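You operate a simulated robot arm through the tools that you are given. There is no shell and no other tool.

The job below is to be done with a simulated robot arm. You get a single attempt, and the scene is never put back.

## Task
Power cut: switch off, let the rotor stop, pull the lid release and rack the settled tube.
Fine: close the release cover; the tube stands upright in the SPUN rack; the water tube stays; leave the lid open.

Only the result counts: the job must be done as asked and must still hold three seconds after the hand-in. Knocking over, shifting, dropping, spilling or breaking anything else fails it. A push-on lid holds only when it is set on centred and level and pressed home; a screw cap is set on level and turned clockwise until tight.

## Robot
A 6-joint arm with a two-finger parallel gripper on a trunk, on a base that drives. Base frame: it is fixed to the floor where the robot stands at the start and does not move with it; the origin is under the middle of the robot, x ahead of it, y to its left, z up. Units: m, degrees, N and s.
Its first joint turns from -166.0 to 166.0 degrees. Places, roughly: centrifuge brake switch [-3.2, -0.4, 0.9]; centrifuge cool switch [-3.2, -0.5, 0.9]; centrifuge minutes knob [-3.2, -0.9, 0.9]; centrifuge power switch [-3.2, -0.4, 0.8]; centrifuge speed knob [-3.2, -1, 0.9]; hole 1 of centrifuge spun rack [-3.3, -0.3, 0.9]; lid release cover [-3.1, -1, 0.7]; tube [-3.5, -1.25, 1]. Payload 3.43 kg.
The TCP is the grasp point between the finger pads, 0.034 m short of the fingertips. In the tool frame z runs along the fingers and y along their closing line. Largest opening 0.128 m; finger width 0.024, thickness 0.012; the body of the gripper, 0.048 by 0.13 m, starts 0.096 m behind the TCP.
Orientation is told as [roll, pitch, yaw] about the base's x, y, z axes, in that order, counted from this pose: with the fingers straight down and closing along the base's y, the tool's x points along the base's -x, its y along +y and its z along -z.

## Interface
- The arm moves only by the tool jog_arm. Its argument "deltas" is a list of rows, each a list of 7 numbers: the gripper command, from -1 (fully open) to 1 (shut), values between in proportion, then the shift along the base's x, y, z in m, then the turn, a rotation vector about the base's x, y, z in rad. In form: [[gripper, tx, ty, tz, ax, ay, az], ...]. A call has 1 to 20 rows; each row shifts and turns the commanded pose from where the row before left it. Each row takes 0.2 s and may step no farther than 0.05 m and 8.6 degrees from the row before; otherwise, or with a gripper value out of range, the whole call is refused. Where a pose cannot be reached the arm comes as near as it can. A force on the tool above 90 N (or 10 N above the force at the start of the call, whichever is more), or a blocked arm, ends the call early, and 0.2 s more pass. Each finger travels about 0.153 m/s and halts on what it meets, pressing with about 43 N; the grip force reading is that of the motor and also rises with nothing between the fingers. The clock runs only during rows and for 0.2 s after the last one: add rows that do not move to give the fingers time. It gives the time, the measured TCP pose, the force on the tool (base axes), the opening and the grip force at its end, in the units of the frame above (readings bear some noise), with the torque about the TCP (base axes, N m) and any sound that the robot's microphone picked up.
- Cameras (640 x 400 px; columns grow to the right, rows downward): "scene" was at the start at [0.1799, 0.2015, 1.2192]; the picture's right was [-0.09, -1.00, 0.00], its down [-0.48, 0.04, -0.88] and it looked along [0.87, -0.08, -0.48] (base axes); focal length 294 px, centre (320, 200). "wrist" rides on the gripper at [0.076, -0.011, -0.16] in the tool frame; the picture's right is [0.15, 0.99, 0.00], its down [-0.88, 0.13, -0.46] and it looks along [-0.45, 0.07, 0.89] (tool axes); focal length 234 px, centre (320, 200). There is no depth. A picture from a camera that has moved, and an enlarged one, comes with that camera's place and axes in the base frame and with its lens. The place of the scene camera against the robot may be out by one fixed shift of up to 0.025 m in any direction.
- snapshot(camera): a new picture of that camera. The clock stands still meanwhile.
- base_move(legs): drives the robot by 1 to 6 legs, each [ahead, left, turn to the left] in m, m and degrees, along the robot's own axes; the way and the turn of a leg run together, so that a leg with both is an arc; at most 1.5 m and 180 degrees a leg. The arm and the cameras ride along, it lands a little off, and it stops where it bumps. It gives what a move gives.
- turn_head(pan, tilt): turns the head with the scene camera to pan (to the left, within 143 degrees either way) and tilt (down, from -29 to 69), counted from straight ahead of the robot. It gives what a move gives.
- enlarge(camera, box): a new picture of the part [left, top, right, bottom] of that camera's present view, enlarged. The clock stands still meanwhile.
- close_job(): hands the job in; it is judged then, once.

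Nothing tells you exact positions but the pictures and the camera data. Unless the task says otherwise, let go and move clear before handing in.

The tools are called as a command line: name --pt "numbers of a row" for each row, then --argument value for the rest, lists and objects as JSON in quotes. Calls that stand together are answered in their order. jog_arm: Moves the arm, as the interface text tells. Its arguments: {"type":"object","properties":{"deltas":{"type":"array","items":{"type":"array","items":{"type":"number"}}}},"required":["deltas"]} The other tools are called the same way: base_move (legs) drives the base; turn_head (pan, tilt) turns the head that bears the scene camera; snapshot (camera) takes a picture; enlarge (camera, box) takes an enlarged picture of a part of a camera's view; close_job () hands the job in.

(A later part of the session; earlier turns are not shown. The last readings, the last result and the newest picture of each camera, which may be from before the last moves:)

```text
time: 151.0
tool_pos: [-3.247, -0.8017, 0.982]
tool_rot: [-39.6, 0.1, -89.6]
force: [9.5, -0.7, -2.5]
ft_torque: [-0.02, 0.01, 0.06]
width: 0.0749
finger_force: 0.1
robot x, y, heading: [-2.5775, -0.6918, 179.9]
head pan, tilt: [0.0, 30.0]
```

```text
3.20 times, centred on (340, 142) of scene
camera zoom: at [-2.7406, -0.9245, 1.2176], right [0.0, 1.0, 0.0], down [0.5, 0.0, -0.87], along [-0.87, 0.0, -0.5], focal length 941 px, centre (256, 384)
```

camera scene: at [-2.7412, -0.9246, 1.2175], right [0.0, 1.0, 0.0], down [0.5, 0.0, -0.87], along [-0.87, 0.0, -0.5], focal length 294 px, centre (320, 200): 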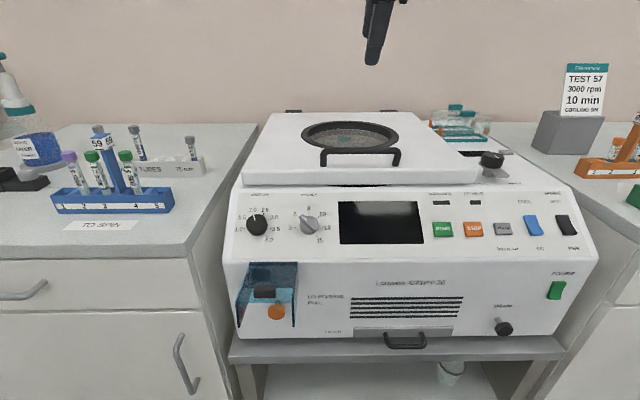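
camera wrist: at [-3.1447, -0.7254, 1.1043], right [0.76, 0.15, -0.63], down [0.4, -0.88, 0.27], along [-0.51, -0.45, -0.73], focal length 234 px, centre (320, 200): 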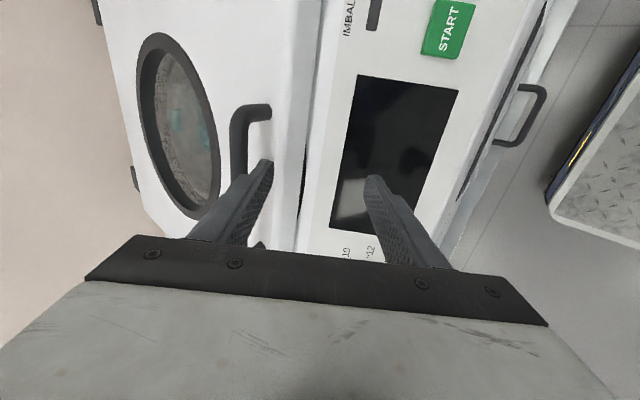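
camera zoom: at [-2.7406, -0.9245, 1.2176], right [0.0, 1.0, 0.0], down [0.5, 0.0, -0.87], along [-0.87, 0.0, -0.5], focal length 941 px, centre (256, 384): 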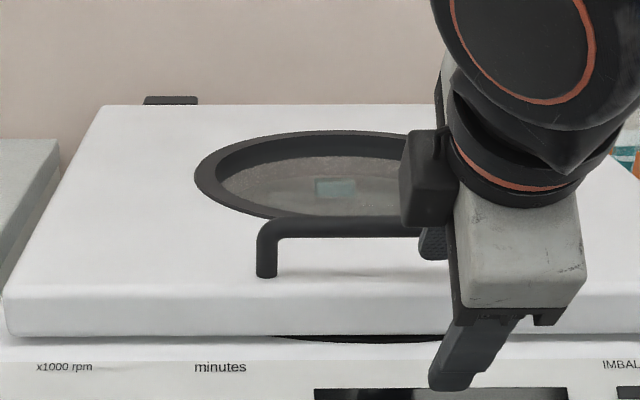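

Contact with the bar from below. Now lifting slightly along the lid's arc.

jog_arm --pt "-0.25 -0.001 0 0.01 0 0 0" --pt "-0.25 -0.001 0 0.01 0 0 0" --pt "-0.25 -0.0015 0 0.01 0 0 0"

enlarge --camera "scene" --box '[240, 80, 440, 205]'

enlarge --camera "wrist" --box '[180, 80, 420, 260]'

```text
time: 151.8
tool_pos: [-3.2509, -0.8014, 1.0107]
tool_rot: [-39.5, 0.0, -89.8]
force: [8.9, 1.2, -0.7]
ft_torque: [-0.01, 0.05, -0.06]
width: 0.0754
finger_force: 0.1
robot x, y, heading: [-2.5765, -0.6916, 180.2]
head pan, tilt: [0.0, 30.0]
```

```text
3.20 times, centred on (340, 142) of scene
camera zoom: at [-2.7406, -0.9244, 1.2176], right [0.0, 1.0, 0.0], down [0.5, 0.0, -0.87], along [-0.87, 0.0, -0.5], focal length 941 px, centre (256, 384)
```

zoom: 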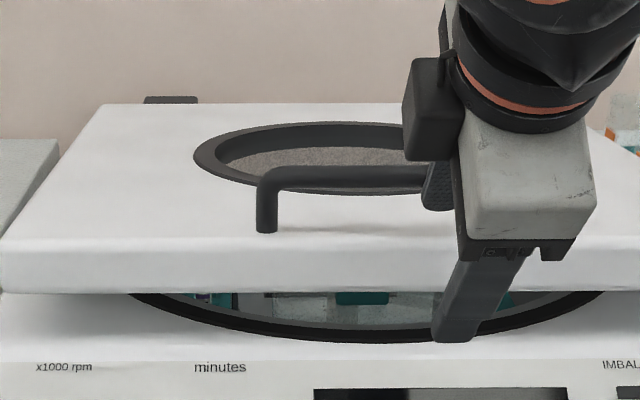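

```text
2.22 times, centred on (300, 170) of wrist
camera zoom: at [-3.1569, -0.7257, 1.1415], right [0.76, 0.15, -0.63], down [0.4, -0.88, 0.27], along [-0.51, -0.45, -0.73], focal length 520 px, centre (364, 267)
```

zoom: 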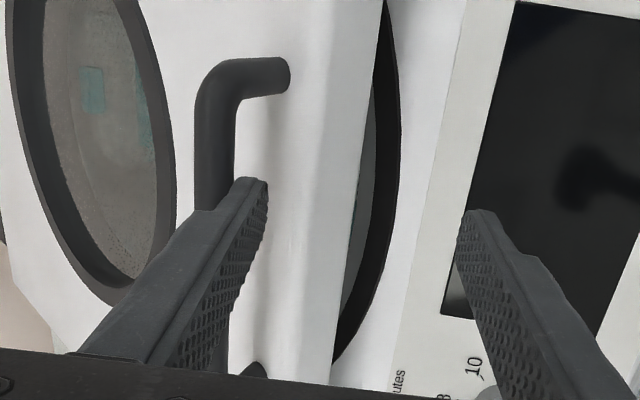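

The lid comes up on the hook. Continuing the arc in steps.

jog_arm --pt "-0.25 -0.0035 0 0.0171 0 0 0" --pt "-0.25 -0.0041 0 0.017 0 0 0" --pt "-0.25 -0.0049 0 0.0168 0 0 0" --pt "-0.25 -0.0056 0 0.0165 0 0 0" --pt "-0.25 -0.0063 0 0.0162 0 0 0" --pt "-0.25 -0.0071 0 0.016 0 0 0"

snapshot --camera "scene"

enlarge --camera "wrist" --box '[180, 80, 420, 260]'

```text
time: 153.2
tool_pos: [-3.2826, -0.8015, 1.1098]
tool_rot: [-39.6, 0.3, -89.7]
force: [2.6, -0.1, -1.3]
ft_torque: [-0.01, -0.05, 0.01]
width: 0.0781
finger_force: 0.0
robot x, y, heading: [-2.5783, -0.6911, 180.0]
head pan, tilt: [0.0, 30.0]
```

```text
taken
camera scene: at [-2.741, -0.9245, 1.2175], right [0.0, 1.0, 0.0], down [0.5, 0.0, -0.87], along [-0.87, 0.0, -0.5], focal length 294 px, centre (320, 200)
```

scene: 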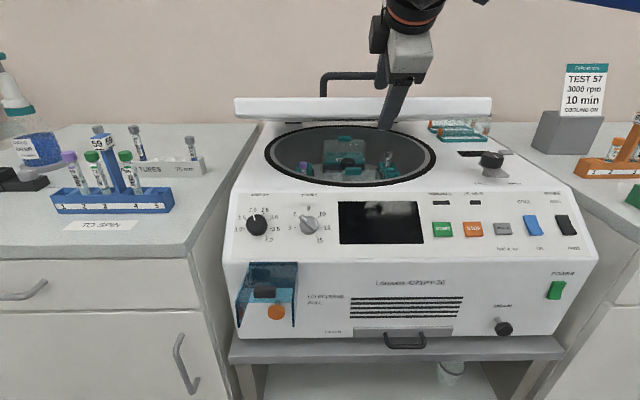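

```text
2.22 times, centred on (300, 170) of wrist
camera zoom: at [-3.1885, -0.725, 1.2402], right [0.76, 0.15, -0.63], down [0.4, -0.88, 0.27], along [-0.51, -0.45, -0.73], focal length 520 px, centre (364, 267)
```

zoom: 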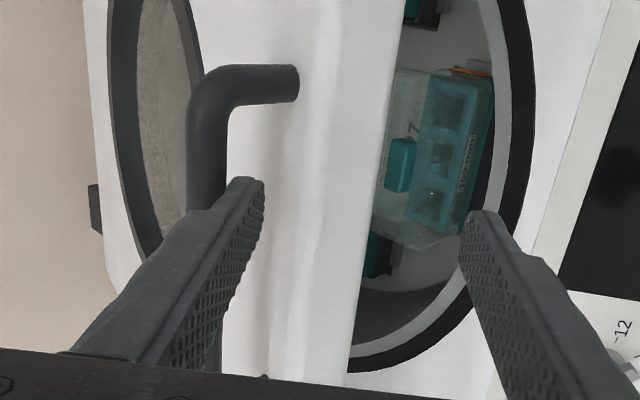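

About 20° open. I'll continue and slide the hook a bit deeper under the bar.

jog_arm --pt "-0.25 -0.0097 0 0.0137 0 0 0" --pt "-0.25 -0.0104 0 0.0133 0 0 0" --pt "-0.25 -0.011 0 0.013 0 0 0" --pt "-0.25 -0.0097 0 0.0144 0 0 0" --pt "-0.25 -0.0103 0 0.0141 0 0 0" --pt "-0.25 -0.011 0 0.0136 0 0 0"

snapshot --camera "scene"

enlarge --camera "wrist" --box '[180, 80, 420, 260]'

```text
time: 154.6
tool_pos: [-3.3442, -0.801, 1.1924]
tool_rot: [-39.6, 0.1, -89.6]
force: [0.0, -0.2, -0.2]
ft_torque: [-0.01, 0.0, 0.0]
width: 0.0798
finger_force: 0.1
robot x, y, heading: [-2.5766, -0.6982, 179.9]
head pan, tilt: [0.0, 30.0]
```

```text
taken
camera scene: at [-2.7409, -0.9245, 1.2175], right [0.0, 1.0, 0.0], down [0.5, 0.0, -0.87], along [-0.87, 0.0, -0.5], focal length 294 px, centre (320, 200)
```

scene: 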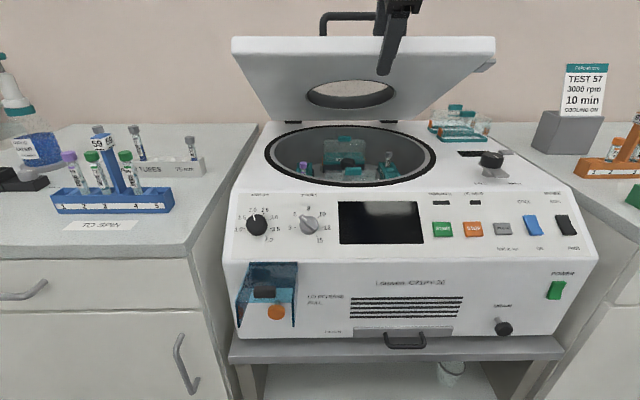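

```text
2.22 times, centred on (300, 170) of wrist
camera zoom: at [-3.2512, -0.7249, 1.3227], right [0.76, 0.15, -0.63], down [0.4, -0.88, 0.27], along [-0.51, -0.45, -0.73], focal length 520 px, centre (364, 267)
```

zoom: 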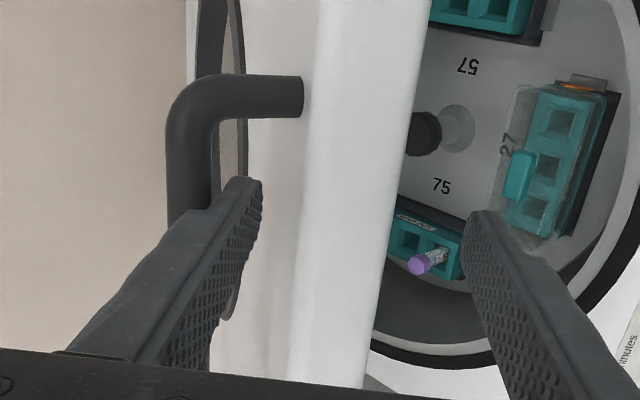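

The lid is well up and there's no load on the finger now; I'll wait a moment and compare.

jog_arm --pt "-0.25 0 0 0 0 0 0"

snapshot --camera "scene"

enlarge --camera "wrist" --box '[180, 80, 420, 260]'

```text
time: 155.0
tool_pos: [-3.3445, -0.8002, 1.1921]
tool_rot: [-39.6, 0.0, -89.8]
force: [0.1, -0.2, 0.7]
ft_torque: [-0.02, 0.0, 0.01]
width: 0.0804
finger_force: 0.1
robot x, y, heading: [-2.5794, -0.6948, 180.0]
head pan, tilt: [0.0, 30.0]
```

```text
taken
camera scene: at [-2.741, -0.9245, 1.2175], right [0.0, 1.0, 0.0], down [0.5, 0.0, -0.87], along [-0.87, 0.0, -0.5], focal length 294 px, centre (320, 200)
```

scene: 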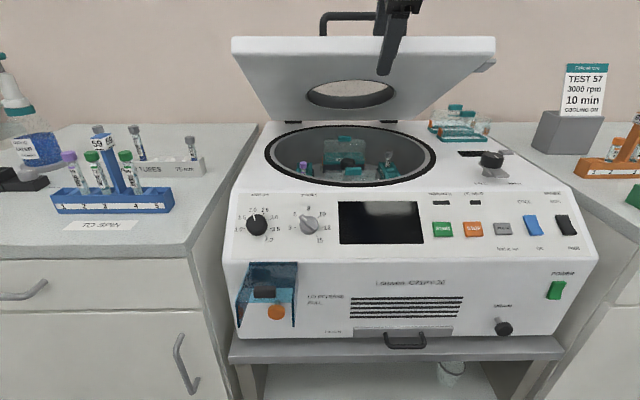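

```text
2.22 times, centred on (300, 170) of wrist
camera zoom: at [-3.2511, -0.7249, 1.3225], right [0.76, 0.15, -0.63], down [0.4, -0.88, 0.27], along [-0.51, -0.45, -0.73], focal length 520 px, centre (364, 267)
```

zoom: 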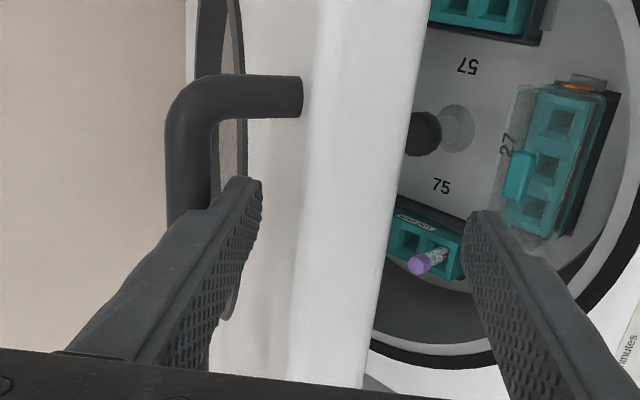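

The lid seems to hold by itself here. I'll lower the hook a centimetre to verify that it isn't resting on the finger.

jog_arm --pt "-0.25 0.003 0 -0.004 0 0 0" --pt "-0.25 0.003 0 -0.004 0 0 0" --pt "-0.25 0 0 0 0 0 0"

snapshot --camera "scene"

enlarge --camera "wrist" --box '[180, 80, 420, 260]'

```text
time: 155.8
tool_pos: [-3.3379, -0.8012, 1.1827]
tool_rot: [-39.7, 0.1, -89.8]
force: [-0.2, 0.6, 0.5]
ft_torque: [0.02, -0.03, 0.01]
width: 0.0803
finger_force: 0.0
robot x, y, heading: [-2.5779, -0.6945, 179.8]
head pan, tilt: [0.0, 30.0]
```

```text
taken
camera scene: at [-2.741, -0.9245, 1.2175], right [0.0, 1.0, 0.0], down [0.5, 0.0, -0.87], along [-0.87, 0.0, -0.5], focal length 294 px, centre (320, 200)
```

scene: 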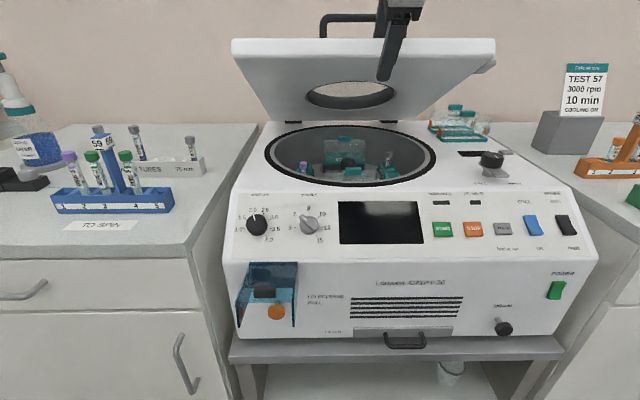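

```text
2.22 times, centred on (300, 170) of wrist
camera zoom: at [-3.2444, -0.7254, 1.3141], right [0.76, 0.15, -0.63], down [0.4, -0.88, 0.27], along [-0.51, -0.45, -0.73], focal length 520 px, centre (364, 267)
```

zoom: 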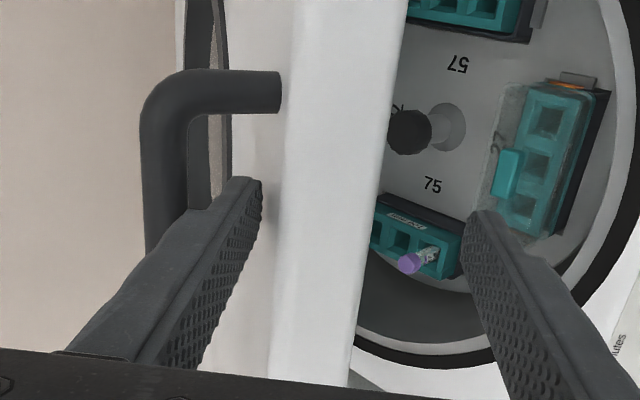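

jog_arm --pt "-0.25 0 0 0 0 0 0" --pt "-0.25 0 0 0 0 0 0" --pt "-0.25 0 0 0 0 0 0" --pt "-0.25 0 0 0 0 0 0" --pt "-0.25 0 0 0 0 0 0"

snapshot --camera "scene"

```text
time: 157.0
tool_pos: [-3.3377, -0.8009, 1.1838]
tool_rot: [-39.5, 0.1, -89.7]
force: [0.1, 0.5, 0.3]
ft_torque: [0.01, 0.03, 0.02]
width: 0.0799
finger_force: 0.1
robot x, y, heading: [-2.5793, -0.6937, 180.0]
head pan, tilt: [0.0, 30.0]
```

```text
taken
camera scene: at [-2.741, -0.9245, 1.2175], right [0.0, 1.0, 0.0], down [0.5, 0.0, -0.87], along [-0.87, 0.0, -0.5], focal length 294 px, centre (320, 200)
```

scene: 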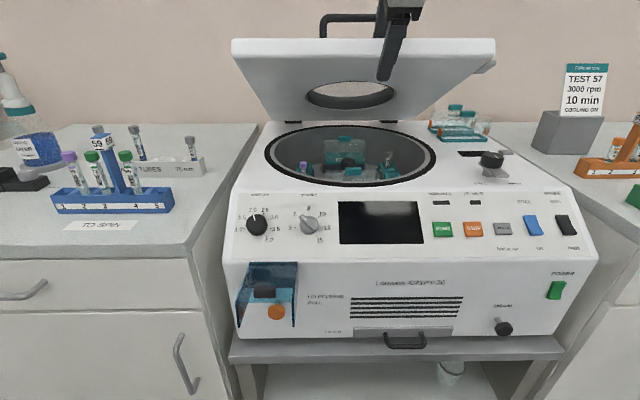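

The lid stays put at roughly 37°. I'll back the fingers out from under the bar along their own axis.

jog_arm --pt "-0.25 0.014 0 0.0135 0 0 0" --pt "-0.25 0.014 0 0.0135 0 0 0" --pt "-0.25 0.016 0 0.012 0 0 0" --pt "-0.25 0.02 0 0.005 0 0 0" --pt "-0.25 0.03 0 0.0 0 0 0" --pt "-0.25 0.03 0 0.0 0 0 0"

snapshot --camera "scene"

```text
time: 158.4
tool_pos: [-3.214, -0.8013, 1.2293]
tool_rot: [-39.6, 0.1, -89.6]
force: [-0.3, -0.4, -0.2]
ft_torque: [0.02, 0.0, -0.03]
width: 0.0799
finger_force: 0.1
robot x, y, heading: [-2.5805, -0.6902, -179.8]
head pan, tilt: [0.0, 30.0]
```

```text
taken
camera scene: at [-2.7411, -0.9246, 1.2175], right [0.0, 1.0, 0.0], down [0.5, 0.0, -0.87], along [-0.87, 0.0, -0.5], focal length 294 px, centre (320, 200)
```

scene: 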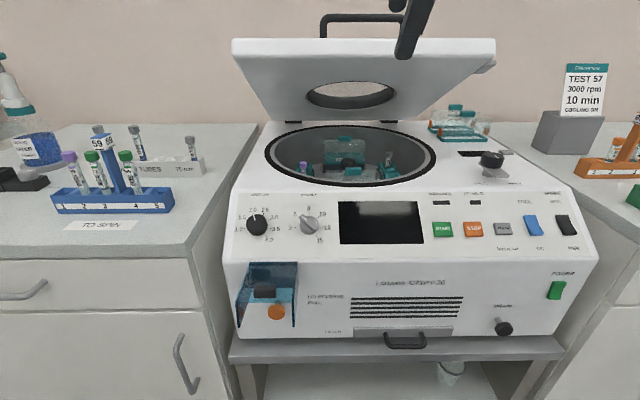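

Lid stays. Now I'll close the fingers, level the tool, and go under the lid to push it up from below.

jog_arm --pt "1 0.005 0 -0.034 0 0.1237 0" --pt "1 0.005 0 -0.034 0 0.1237 0" --pt "1 0 0 -0.034 0 0.1237 0" --pt "1 0 0 -0.034 0 0.1237 0" --pt "1 0 0 -0.034 0 0.1237 0" --pt "1 -0.04 0 0 0 0 0" --pt "1 -0.04 0 0 0 0 0" --pt "1 -0.03 0 0 0 0 0" --pt "1 0 0 0 0 0 0"

snapshot --camera "scene"

snapshot --camera "wrist"

```text
time: 160.4
tool_pos: [-3.3159, -0.8002, 1.0579]
tool_rot: [-75.1, 0.3, -89.9]
force: [0.4, -0.3, -0.1]
ft_torque: [0.02, 0.04, 0.0]
width: 0.0001
finger_force: 33.1
robot x, y, heading: [-2.5813, -0.6973, 180.0]
head pan, tilt: [0.0, 30.0]
```

```text
taken
camera scene: at [-2.741, -0.9244, 1.2175], right [0.0, 1.0, 0.0], down [0.5, 0.0, -0.87], along [-0.87, 0.0, -0.5], focal length 294 px, centre (320, 200)
```

scene: 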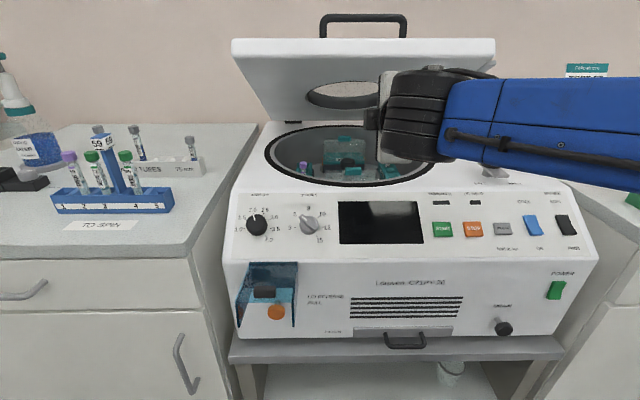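

```text
taken
camera wrist: at [-3.1631, -0.7248, 1.1105], right [0.25, 0.15, -0.95], down [0.48, -0.88, -0.01], along [-0.84, -0.45, -0.3], focal length 234 px, centre (320, 200)
```

wrist: 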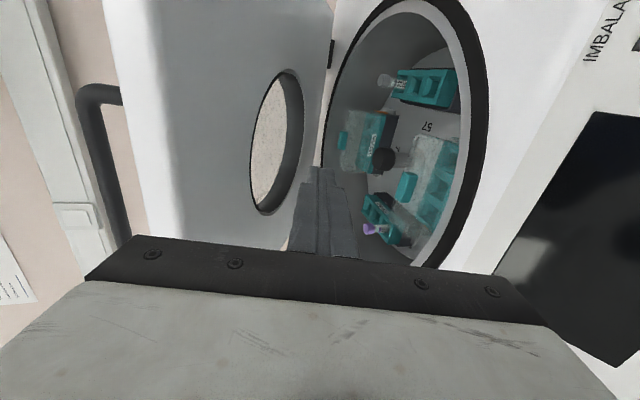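

The fingers are between the lid and the bowl. I'll move to the solid part of the lid beside the window (y about -0.70), go in a bit and raise until contact.

jog_arm --pt "1 -0.02 0.045 0 0 0 0" --pt "1 -0.02 0.045 0 0 0 0" --pt "1 -0.03 0.01 0.0 0 0 0" --pt "1 0 0 0.03 0 0 0" --pt "1 0 0 0.02 0 0 0" --pt "1 0 0 0.015 0 0 0"

snapshot --camera "wrist"

snapshot --camera "scene"

```text
time: 161.8
tool_pos: [-3.3844, -0.7026, 1.1243]
tool_rot: [-75.1, 0.3, -89.7]
force: [-0.2, 0.7, 0.4]
ft_torque: [0.0, 0.01, -0.03]
width: 0.0
finger_force: 33.0
robot x, y, heading: [-2.5841, -0.697, 180.0]
head pan, tilt: [0.0, 30.0]
```

```text
taken
camera wrist: at [-3.2318, -0.6259, 1.1761], right [0.25, 0.15, -0.95], down [0.48, -0.88, -0.01], along [-0.84, -0.45, -0.3], focal length 234 px, centre (320, 200)
```

wrist: 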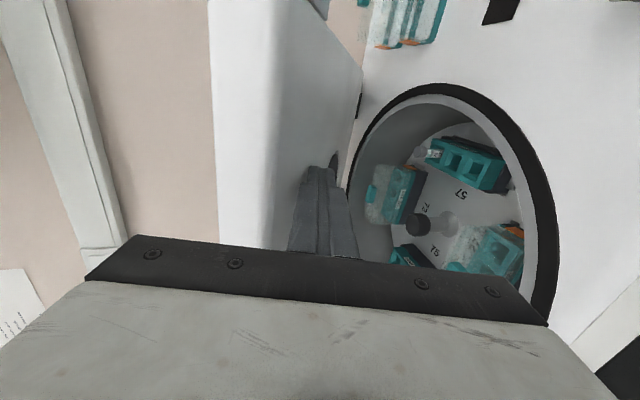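

```text
taken
camera scene: at [-2.741, -0.9245, 1.2175], right [0.0, 1.0, 0.0], down [0.5, 0.0, -0.87], along [-0.87, 0.0, -0.5], focal length 294 px, centre (320, 200)
```

scene: 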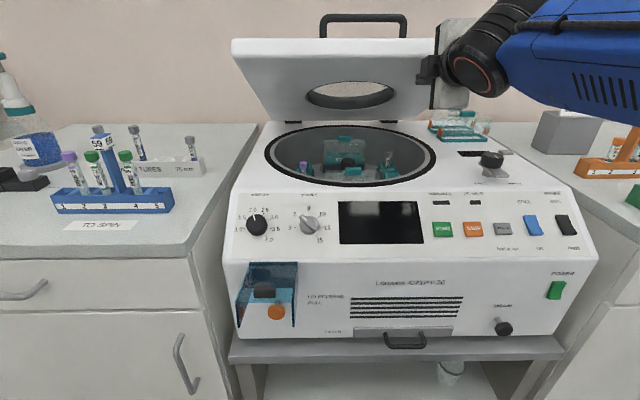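

Near contact. Now pushing up and back along the arc, with checks.

jog_arm --pt "1 -0.003 0 0.014 0 0 0" --pt "1 -0.008 0 0.016 0 0 0" --pt "1 -0.015 0 0.022 0 0 0" --pt "1 -0.018 0 0.024 0 0 0"

snapshot --camera "scene"

snapshot --camera "wrist"

```text
time: 162.8
tool_pos: [-3.4271, -0.7023, 1.1997]
tool_rot: [-75.0, 0.3, -89.8]
force: [0.6, 0.9, 0.6]
ft_torque: [-0.02, -0.04, -0.02]
width: 0.0001
finger_force: 32.6
robot x, y, heading: [-2.584, -0.6944, 180.1]
head pan, tilt: [0.0, 30.0]
```

```text
taken
camera scene: at [-2.7409, -0.9245, 1.2175], right [0.0, 1.0, 0.0], down [0.5, 0.0, -0.87], along [-0.87, 0.0, -0.5], focal length 294 px, centre (320, 200)
```

scene: 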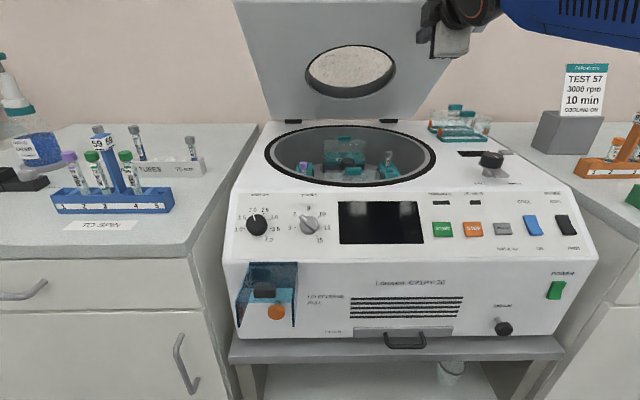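

```text
taken
camera wrist: at [-3.2754, -0.6253, 1.2522], right [0.25, 0.15, -0.95], down [0.48, -0.88, -0.01], along [-0.84, -0.45, -0.3], focal length 234 px, centre (320, 200)
```

wrist: 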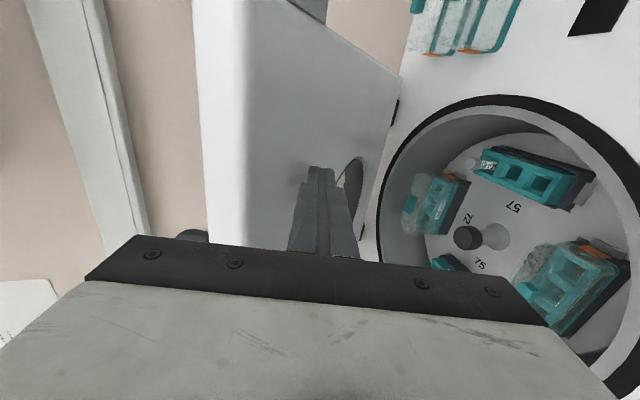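

The lid is moving up easily. Continuing to push back.

jog_arm --pt "1 -0.022 0 0.022 0 0 0" --pt "1 -0.024 0 0.02 0 0 0" --pt "1 -0.026 0 0.018 0 0 0" --pt "1 -0.028 0 0.015 0 0 0"

turn_head --pan 0 --tilt 12

snapshot --camera "scene"

snapshot --camera "wrist"

```text
time: 163.8
tool_pos: [-3.5282, -0.7016, 1.2751]
tool_rot: [-75.1, 0.2, -89.8]
force: [0.6, 0.2, 0.5]
ft_torque: [0.0, -0.08, -0.02]
width: 0.0
finger_force: 32.4
robot x, y, heading: [-2.5758, -0.6976, 179.9]
head pan, tilt: [0.0, 30.0]
```

```text
time: 164.6
tool_pos: [-3.5279, -0.7019, 1.2753]
tool_rot: [-75.1, 0.3, -89.9]
force: [0.3, -0.7, -0.1]
ft_torque: [-0.02, 0.0, -0.02]
width: 0.0001
finger_force: 32.8
robot x, y, heading: [-2.5799, -0.693, 179.9]
head pan, tilt: [0.0, 12.0]
```

```text
taken
camera scene: at [-2.7438, -0.9245, 1.2465], right [0.0, 1.0, 0.0], down [0.21, 0.0, -0.98], along [-0.98, 0.0, -0.21], focal length 294 px, centre (320, 200)
```

scene: 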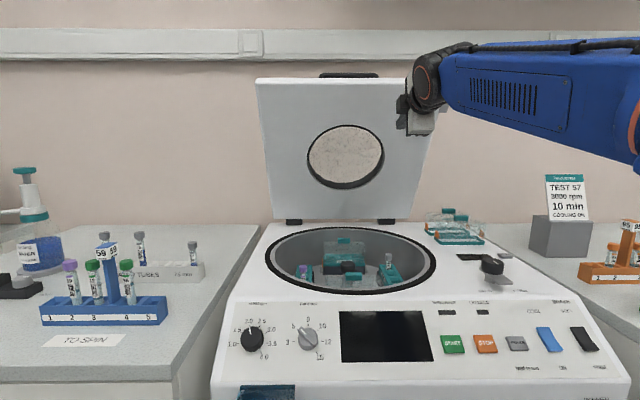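

```text
taken
camera wrist: at [-3.3763, -0.6261, 1.3265], right [0.25, 0.15, -0.95], down [0.48, -0.88, -0.01], along [-0.84, -0.45, -0.3], focal length 234 px, centre (320, 200)
```

wrist: 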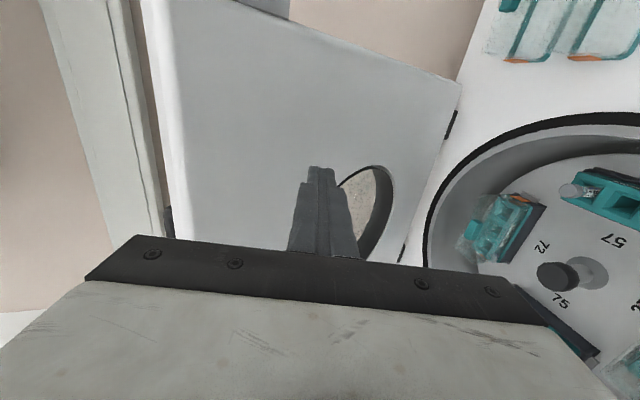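

Nearly upright. A bit more push, levelling the tool for reach.

jog_arm --pt "1 -0.025 0 0.006 0 0.08 0" --pt "1 -0.025 0 0.003 0 0.08 0" --pt "1 -0.025 0 0.0 0 0.08 0" --pt "1 0 0 0 0 0 0"

snapshot --camera "scene"

snapshot --camera "wrist"

```text
time: 165.6
tool_pos: [-3.6021, -0.7022, 1.2832]
tool_rot: [-88.9, 0.2, -89.8]
force: [0.0, -0.5, 0.3]
ft_torque: [0.01, 0.0, 0.0]
width: 0.0001
finger_force: 32.7
robot x, y, heading: [-2.5826, -0.6956, 180.0]
head pan, tilt: [0.0, 12.0]
```

```text
taken
camera scene: at [-2.7437, -0.9245, 1.2466], right [0.0, 1.0, 0.0], down [0.21, 0.0, -0.98], along [-0.98, 0.0, -0.21], focal length 294 px, centre (320, 200)
```

scene: 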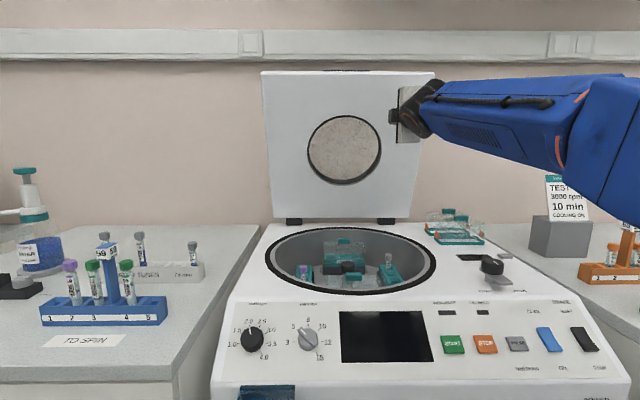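

```text
taken
camera wrist: at [-3.4433, -0.6261, 1.2987], right [0.02, 0.15, -0.99], down [0.46, -0.88, -0.13], along [-0.89, -0.45, -0.09], focal length 234 px, centre (320, 200)
```

wrist: 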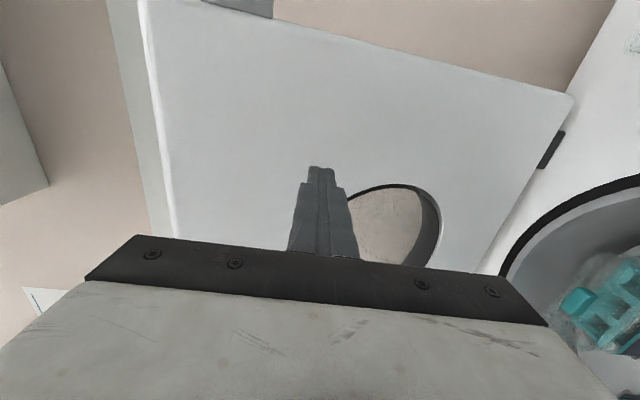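

Close to vertical. I'll push a little further to bring it past upright to its stop.

jog_arm --pt "1 -0.02 0 0.0 0 0.02 0" --pt "1 -0.02 0 0.0 0 0 0" --pt "1 -0.015 0 0.0 0 0 0" --pt "1 0 0 0 0 0 0"

snapshot --camera "scene"

```text
time: 166.2
tool_pos: [-3.6263, -0.7029, 1.2832]
tool_rot: [-89.7, 0.3, -90.1]
force: [46.9, -0.6, -10.3]
ft_torque: [0.09, 0.13, 0.31]
width: 0.0002
finger_force: 33.3
robot x, y, heading: [-2.5775, -0.6921, -180.2]
head pan, tilt: [0.0, 12.0]
stopped in row 2: the force on the tool passed its limit at 170 N (the readings are from after the stop); the commanded pose is now the measured one
```

```text
taken
camera scene: at [-2.7406, -0.9246, 1.2469], right [0.0, 1.0, 0.0], down [0.21, 0.0, -0.98], along [-0.98, 0.0, -0.21], focal length 294 px, centre (320, 200)
```

scene: 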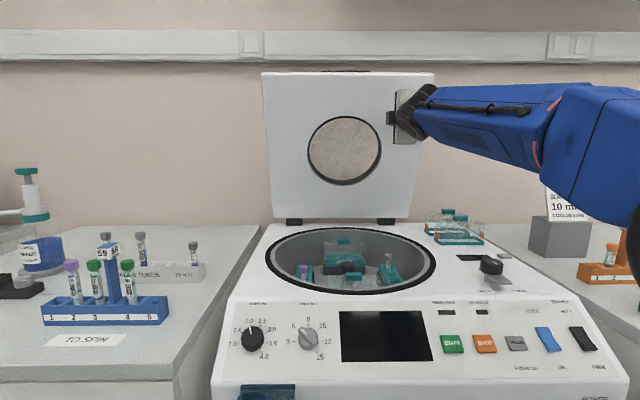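

The lid is against its stop. I'll back off and check that it stays open and the machine hasn't shifted.

jog_arm --pt "1 0.02 0 0.0 0 0 0" --pt "1 0.04 0 0.0 0 0 0" --pt "1 0.04 0 0.0 0 0 0" --pt "1 0.04 0 0 0 -0.1 0" --pt "1 0.04 0 0 0 -0.14 0" --pt "1 0.04 0 0 0 -0.14 0" --pt "1 0.04 0 0 0 -0.14 0" --pt "1 0.03 0 0 0 -0.14 0" --pt "1 0.0 0 0 0 -0.14 0"

turn_head --pan 0 --tilt 30

snapshot --camera "scene"

```text
time: 168.2
tool_pos: [-3.3387, -0.7022, 1.2812]
tool_rot: [-43.6, 0.2, -89.9]
force: [1.3, 0.3, -0.8]
ft_torque: [-0.02, 0.02, 0.04]
width: 0.0001
finger_force: 32.5
robot x, y, heading: [-2.5742, -0.6956, 179.8]
head pan, tilt: [0.0, 12.0]
```

```text
time: 169.0
tool_pos: [-3.3391, -0.7024, 1.2791]
tool_rot: [-43.7, 0.1, -89.8]
force: [0.3, -0.4, -0.5]
ft_torque: [0.02, 0.0, 0.03]
width: 0.0003
finger_force: 33.6
robot x, y, heading: [-2.5774, -0.6941, -180.1]
head pan, tilt: [0.0, 30.0]
```

```text
taken
camera scene: at [-2.7403, -0.9246, 1.2176], right [0.0, 1.0, 0.0], down [0.5, 0.0, -0.87], along [-0.87, 0.0, -0.5], focal length 294 px, centre (320, 200)
```

scene: 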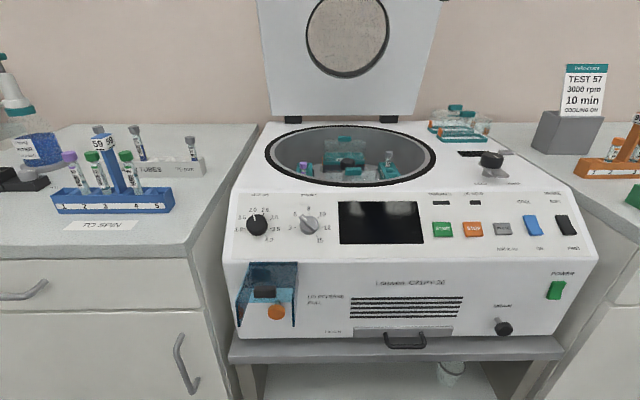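

The lid stands open. Now I'll look into the bowl at the tubes.

enlarge --camera "scene" --box '[255, 110, 455, 200]'

snapshot --camera "wrist"

```text
3.20 times, centred on (355, 155) of scene
camera zoom: at [-2.7403, -0.9246, 1.2176], right [0.0, 1.0, 0.0], down [0.5, 0.0, -0.87], along [-0.87, 0.0, -0.5], focal length 941 px, centre (208, 344)
```

zoom: 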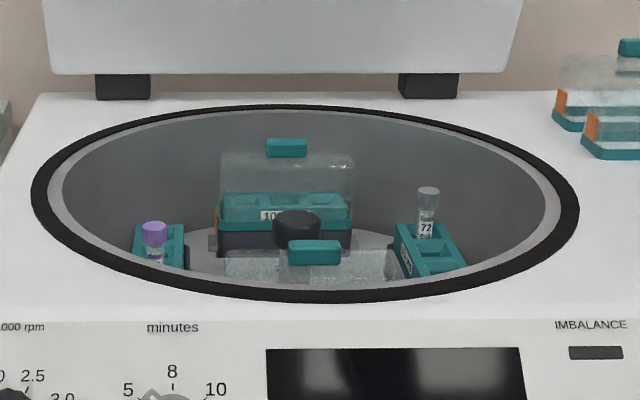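

```text
taken
camera wrist: at [-3.2371, -0.6269, 1.4041], right [0.71, 0.15, -0.68], down [0.41, -0.88, 0.24], along [-0.57, -0.45, -0.69], focal length 234 px, centre (320, 200)
```

wrist: 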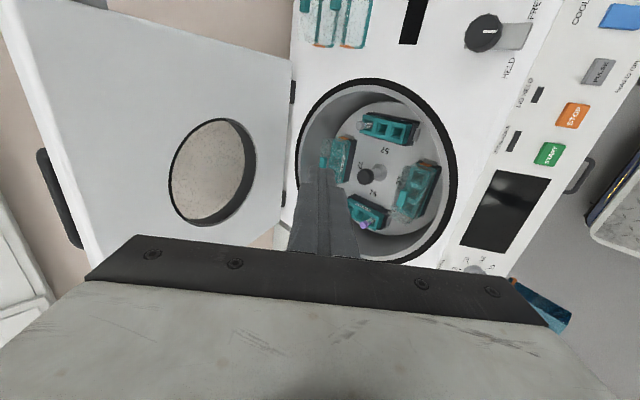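

The purple-capped tube (left bucket, mark 75) is the spun sample; the grey-capped one (right) is the water tube. I'll shift the base left, turn the tool straight down and bring the wrist camera over the purple cap.

base_move --legs '[[0, 0.13, 0]]'

jog_arm --pt "0.2 0 -0.01 -0.02 0 -0.127 0" --pt "0.2 0 -0.02 -0.02 0 -0.127 0" --pt "0.2 0 -0.02 -0.025 0 -0.127 0" --pt "0.2 -0.01 -0.02 -0.025 0 -0.127 0" --pt "0.2 -0.02 -0.02 -0.02 0 -0.127 0" --pt "0.2 -0.03 -0.02 -0.02 0 -0.127 0" --pt "0.2 -0.04 0 -0.01 0 0 0" --pt "0.2 -0.04 0 0 0 0 0"

snapshot --camera "wrist"

snapshot --camera "scene"

```text
time: 170.2
tool_pos: [-3.3401, -0.8322, 1.2807]
tool_rot: [-43.8, 0.1, -89.7]
force: [-0.3, 0.4, -0.2]
ft_torque: [0.04, -0.02, 0.0]
width: 0.0
finger_force: 32.7
robot x, y, heading: [-2.5808, -0.8228, -180.1]
head pan, tilt: [0.0, 30.0]
```

```text
time: 172.0
tool_pos: [-3.472, -0.9393, 1.1253]
tool_rot: [-0.3, -0.1, -89.7]
force: [0.3, 0.4, 0.9]
ft_torque: [-0.02, 0.05, 0.01]
width: 0.0511
finger_force: 0.0
out of reach, approached as far as the arm can: row 8
robot x, y, heading: [-2.5811, -0.8252, -180.0]
head pan, tilt: [0.0, 30.0]
```

```text
taken
camera wrist: at [-3.4823, -0.8647, 1.2859], right [0.99, 0.15, -0.01], down [0.14, -0.88, 0.46], along [0.06, -0.45, -0.89], focal length 234 px, centre (320, 200)
```

wrist: 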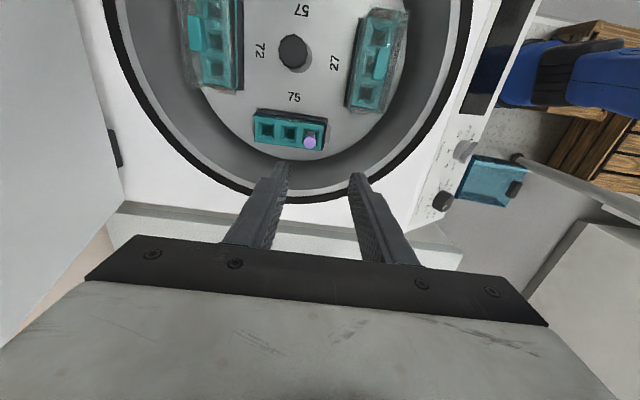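

```text
taken
camera scene: at [-2.7397, -1.0543, 1.2176], right [0.0, 1.0, 0.0], down [0.5, 0.0, -0.87], along [-0.87, 0.0, -0.5], focal length 294 px, centre (320, 200)
```

scene: 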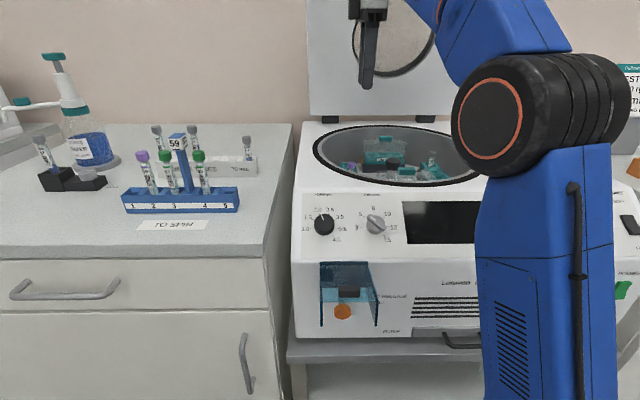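

enlarge --camera "wrist" --box '[230, 80, 360, 180]'

enlarge --camera "wrist" --box '[160, 0, 460, 180]'

enlarge --camera "scene" --box '[310, 115, 490, 195]'

```text
4.00 times, centred on (295, 130) of wrist
camera zoom: at [-3.4823, -0.8647, 1.2859], right [0.99, 0.15, -0.01], down [0.14, -0.88, 0.46], along [0.06, -0.45, -0.89], focal length 937 px, centre (420, 480)
```

zoom: 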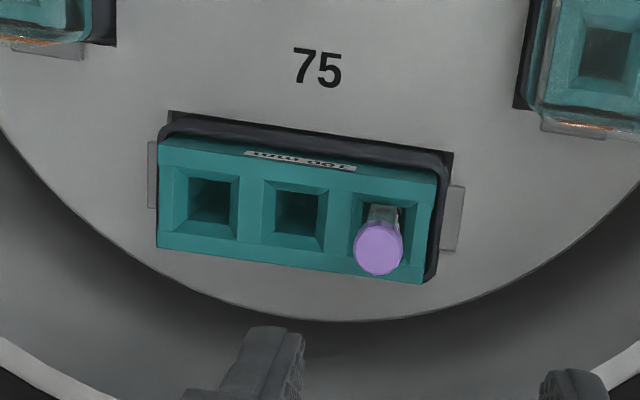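

```text
2.13 times, centred on (310, 90) of wrist
camera zoom: at [-3.4823, -0.8647, 1.2859], right [0.99, 0.15, -0.01], down [0.14, -0.88, 0.46], along [0.06, -0.45, -0.89], focal length 500 px, centre (341, 435)
```

zoom: 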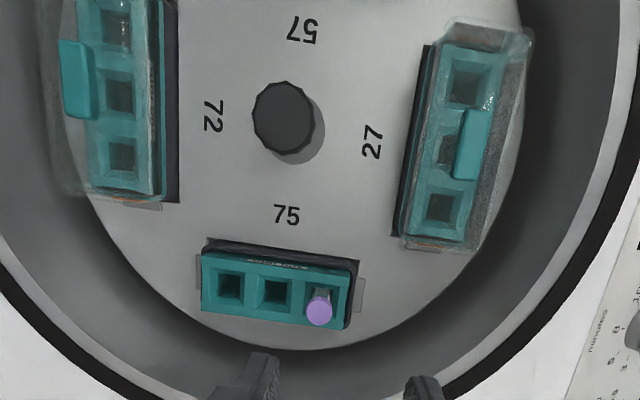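

```text
3.56 times, centred on (400, 155) of scene
camera zoom: at [-2.7397, -1.0543, 1.2176], right [0.0, 1.0, 0.0], down [0.5, 0.0, -0.87], along [-0.87, 0.0, -0.5], focal length 1045 px, centre (36, 360)
```

zoom: 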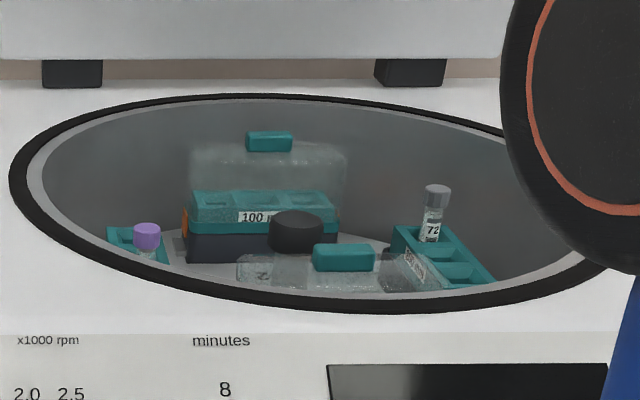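

The purple cap's axis is at about (-3.484, -0.957), top near z 0.896, standing upright. I'll descend above it in two stages.

jog_arm --pt "0.2 -0.002 -0.008 -0.04 0 0 0" --pt "0.2 -0.0023 -0.0073 -0.04 0 0 0" --pt "0.2 0 0 -0.04 0 0 0" --pt "0.2 0 0 -0.04 0 0 0" --pt "0.2 0 0 0 0 0 0"

enlarge --camera "wrist" --box '[230, 60, 410, 220]'

enlarge --camera "scene" --box '[310, 85, 430, 185]'

```text
time: 173.2
tool_pos: [-3.4772, -0.9566, 0.9635]
tool_rot: [-0.1, -0.1, -89.7]
force: [-0.5, 0.1, -0.3]
ft_torque: [0.02, -0.02, 0.01]
width: 0.0513
finger_force: 0.1
robot x, y, heading: [-2.5773, -0.8221, -180.1]
head pan, tilt: [0.0, 30.0]
```

```text
2.50 times, centred on (320, 140) of wrist
camera zoom: at [-3.4892, -0.8814, 1.1243], right [0.99, 0.15, 0.0], down [0.14, -0.88, 0.46], along [0.07, -0.45, -0.89], focal length 585 px, centre (320, 350)
```

zoom: 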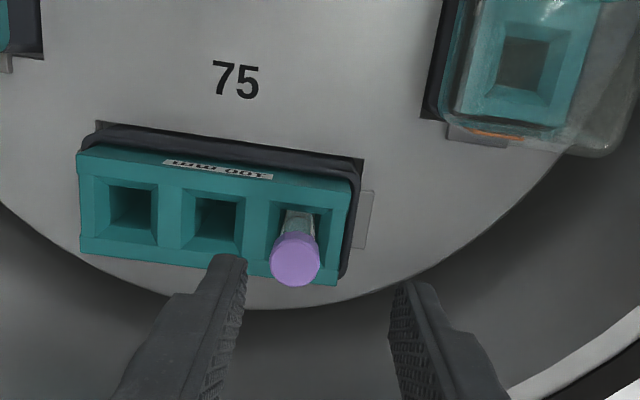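

```text
4.00 times, centred on (370, 135) of scene
camera zoom: at [-2.7402, -1.0543, 1.2175], right [0.0, 1.0, 0.0], down [0.5, 0.0, -0.87], along [-0.87, 0.0, -0.5], focal length 1176 px, centre (120, 460)
```

zoom: 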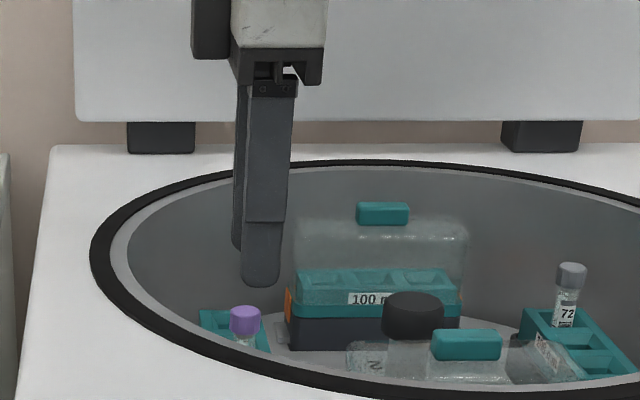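

Fingers straddle the cap in x with small offsets; I'll correct by about 8 mm in x and go down to the cap.

jog_arm --pt "0.2 -0.0085 -0.002 -0.01 0 0 0" --pt "0.2 0 0 -0.015 0 0 0" --pt "0.2 0 0 -0.012 0 0 0" --pt "0.2 0 0 0 0 0 0"

enlarge --camera "wrist" --box '[230, 80, 410, 240]'

enlarge --camera "scene" --box '[320, 110, 400, 180]'

```text
time: 174.2
tool_pos: [-3.4863, -0.9585, 0.929]
tool_rot: [0.0, 0.0, -89.7]
force: [-0.6, -0.7, 0.3]
ft_torque: [0.02, 0.03, 0.01]
width: 0.0512
finger_force: 0.0
robot x, y, heading: [-2.5762, -0.8249, -180.2]
head pan, tilt: [0.0, 30.0]
```

```text
2.50 times, centred on (320, 160) of wrist
camera zoom: at [-3.4971, -0.8826, 1.0875], right [0.99, 0.15, 0.0], down [0.14, -0.88, 0.46], along [0.07, -0.45, -0.89], focal length 585 px, centre (320, 300)
```

zoom: 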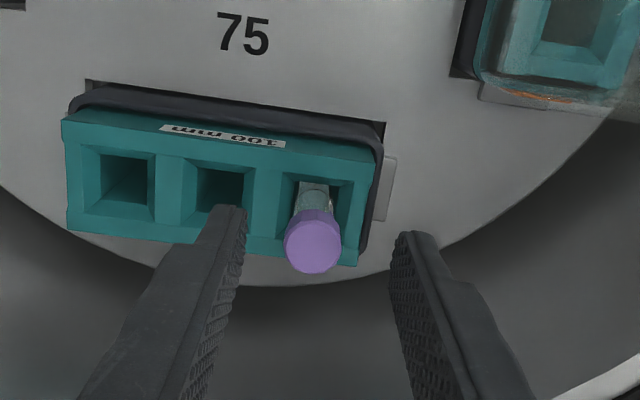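

```text
5.71 times, centred on (360, 145) of scene
camera zoom: at [-2.7401, -1.0543, 1.2175], right [0.0, 1.0, 0.0], down [0.5, 0.0, -0.87], along [-0.87, 0.0, -0.5], focal length 1680 px, centre (91, 514)
```

zoom: 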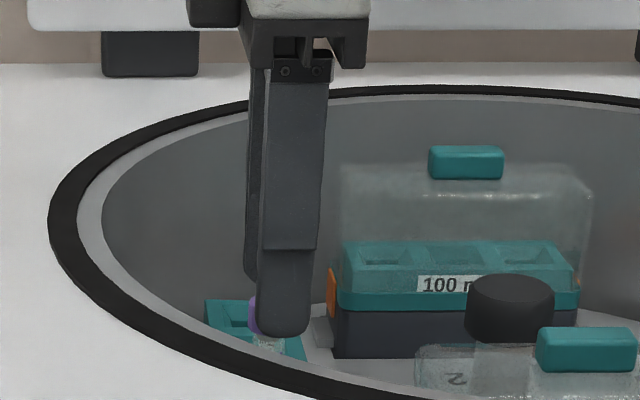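

Slight correction of 2.5 mm in y, then down to grip height and close on the cap.

jog_arm --pt "0.2 -0.0008 -0.0025 -0.008 0 0 0" --pt "0.2 0 0 -0.008 0 0 0" --pt "0.2 0 0 -0.006 0 0 0" --pt "0.5 0 0 0 0 0 0" --pt "0.8 0 0 0 0 0 0" --pt "1 0 0 0 0 0 0" --pt "1 0 0 0 0 0 0"

enlarge --camera "wrist" --box '[230, 80, 410, 240]'

enlarge --camera "scene" --box '[320, 110, 400, 180]'

```text
time: 175.8
tool_pos: [-3.4863, -0.9594, 0.9063]
tool_rot: [0.0, 0.0, -89.8]
force: [-0.1, -0.3, 0.5]
ft_torque: [-0.04, 0.0, 0.0]
width: 0.0184
finger_force: 42.9
robot x, y, heading: [-2.5804, -0.8245, -179.8]
head pan, tilt: [0.0, 30.0]
```

```text
2.50 times, centred on (320, 160) of wrist
camera zoom: at [-3.4978, -0.8849, 1.0654], right [0.99, 0.15, 0.0], down [0.14, -0.88, 0.46], along [0.07, -0.45, -0.89], focal length 585 px, centre (320, 300)
```

zoom: 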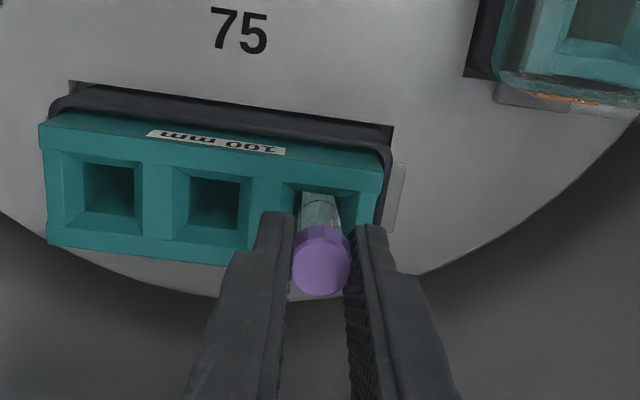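

```text
5.71 times, centred on (360, 145) of scene
camera zoom: at [-2.7402, -1.0543, 1.2175], right [0.0, 1.0, 0.0], down [0.5, 0.0, -0.87], along [-0.87, 0.0, -0.5], focal length 1680 px, centre (91, 514)
```

zoom: 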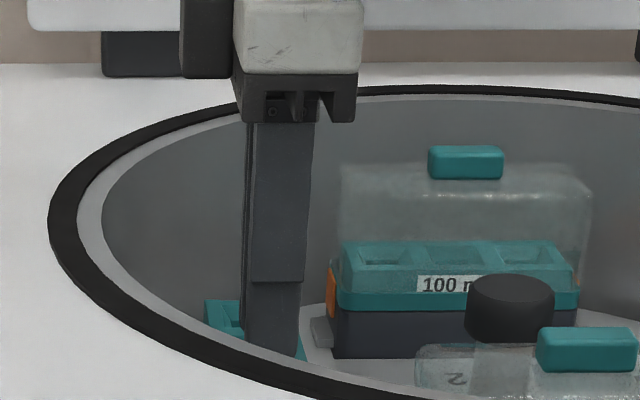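

The cap is held (18 mm). Lifting slowly, straight up.

jog_arm --pt "1 0 0 0.006 0 0 0" --pt "1 0 0 0.01 0 0 0" --pt "1 0 0 0.015 0 0 0" --pt "1 0 0 0.02 0 0 0"

enlarge --camera "wrist" --box '[230, 80, 410, 240]'

enlarge --camera "scene" --box '[320, 100, 420, 180]'

```text
time: 176.8
tool_pos: [-3.4866, -0.9604, 0.958]
tool_rot: [0.1, 0.1, -89.7]
force: [-0.7, -0.4, 0.3]
ft_torque: [-0.01, -0.02, 0.02]
width: 0.0186
finger_force: 42.9
robot x, y, heading: [-2.58, -0.823, -180.2]
head pan, tilt: [0.0, 30.0]
```

```text
2.50 times, centred on (320, 160) of wrist
camera zoom: at [-3.4984, -0.8842, 1.1167], right [0.99, 0.15, 0.0], down [0.14, -0.88, 0.46], along [0.07, -0.45, -0.89], focal length 585 px, centre (320, 300)
```

zoom: 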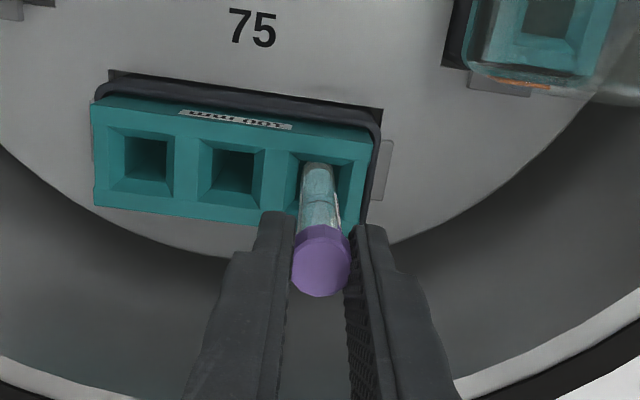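

```text
5.00 times, centred on (370, 140) of scene
camera zoom: at [-2.7402, -1.0543, 1.2175], right [0.0, 1.0, 0.0], down [0.5, 0.0, -0.87], along [-0.87, 0.0, -0.5], focal length 1470 px, centre (70, 500)
```

zoom: 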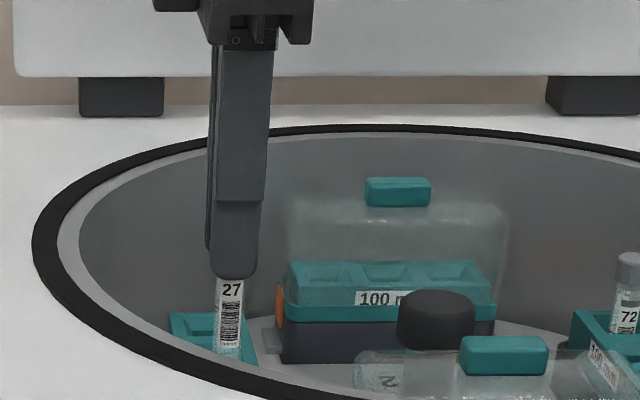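

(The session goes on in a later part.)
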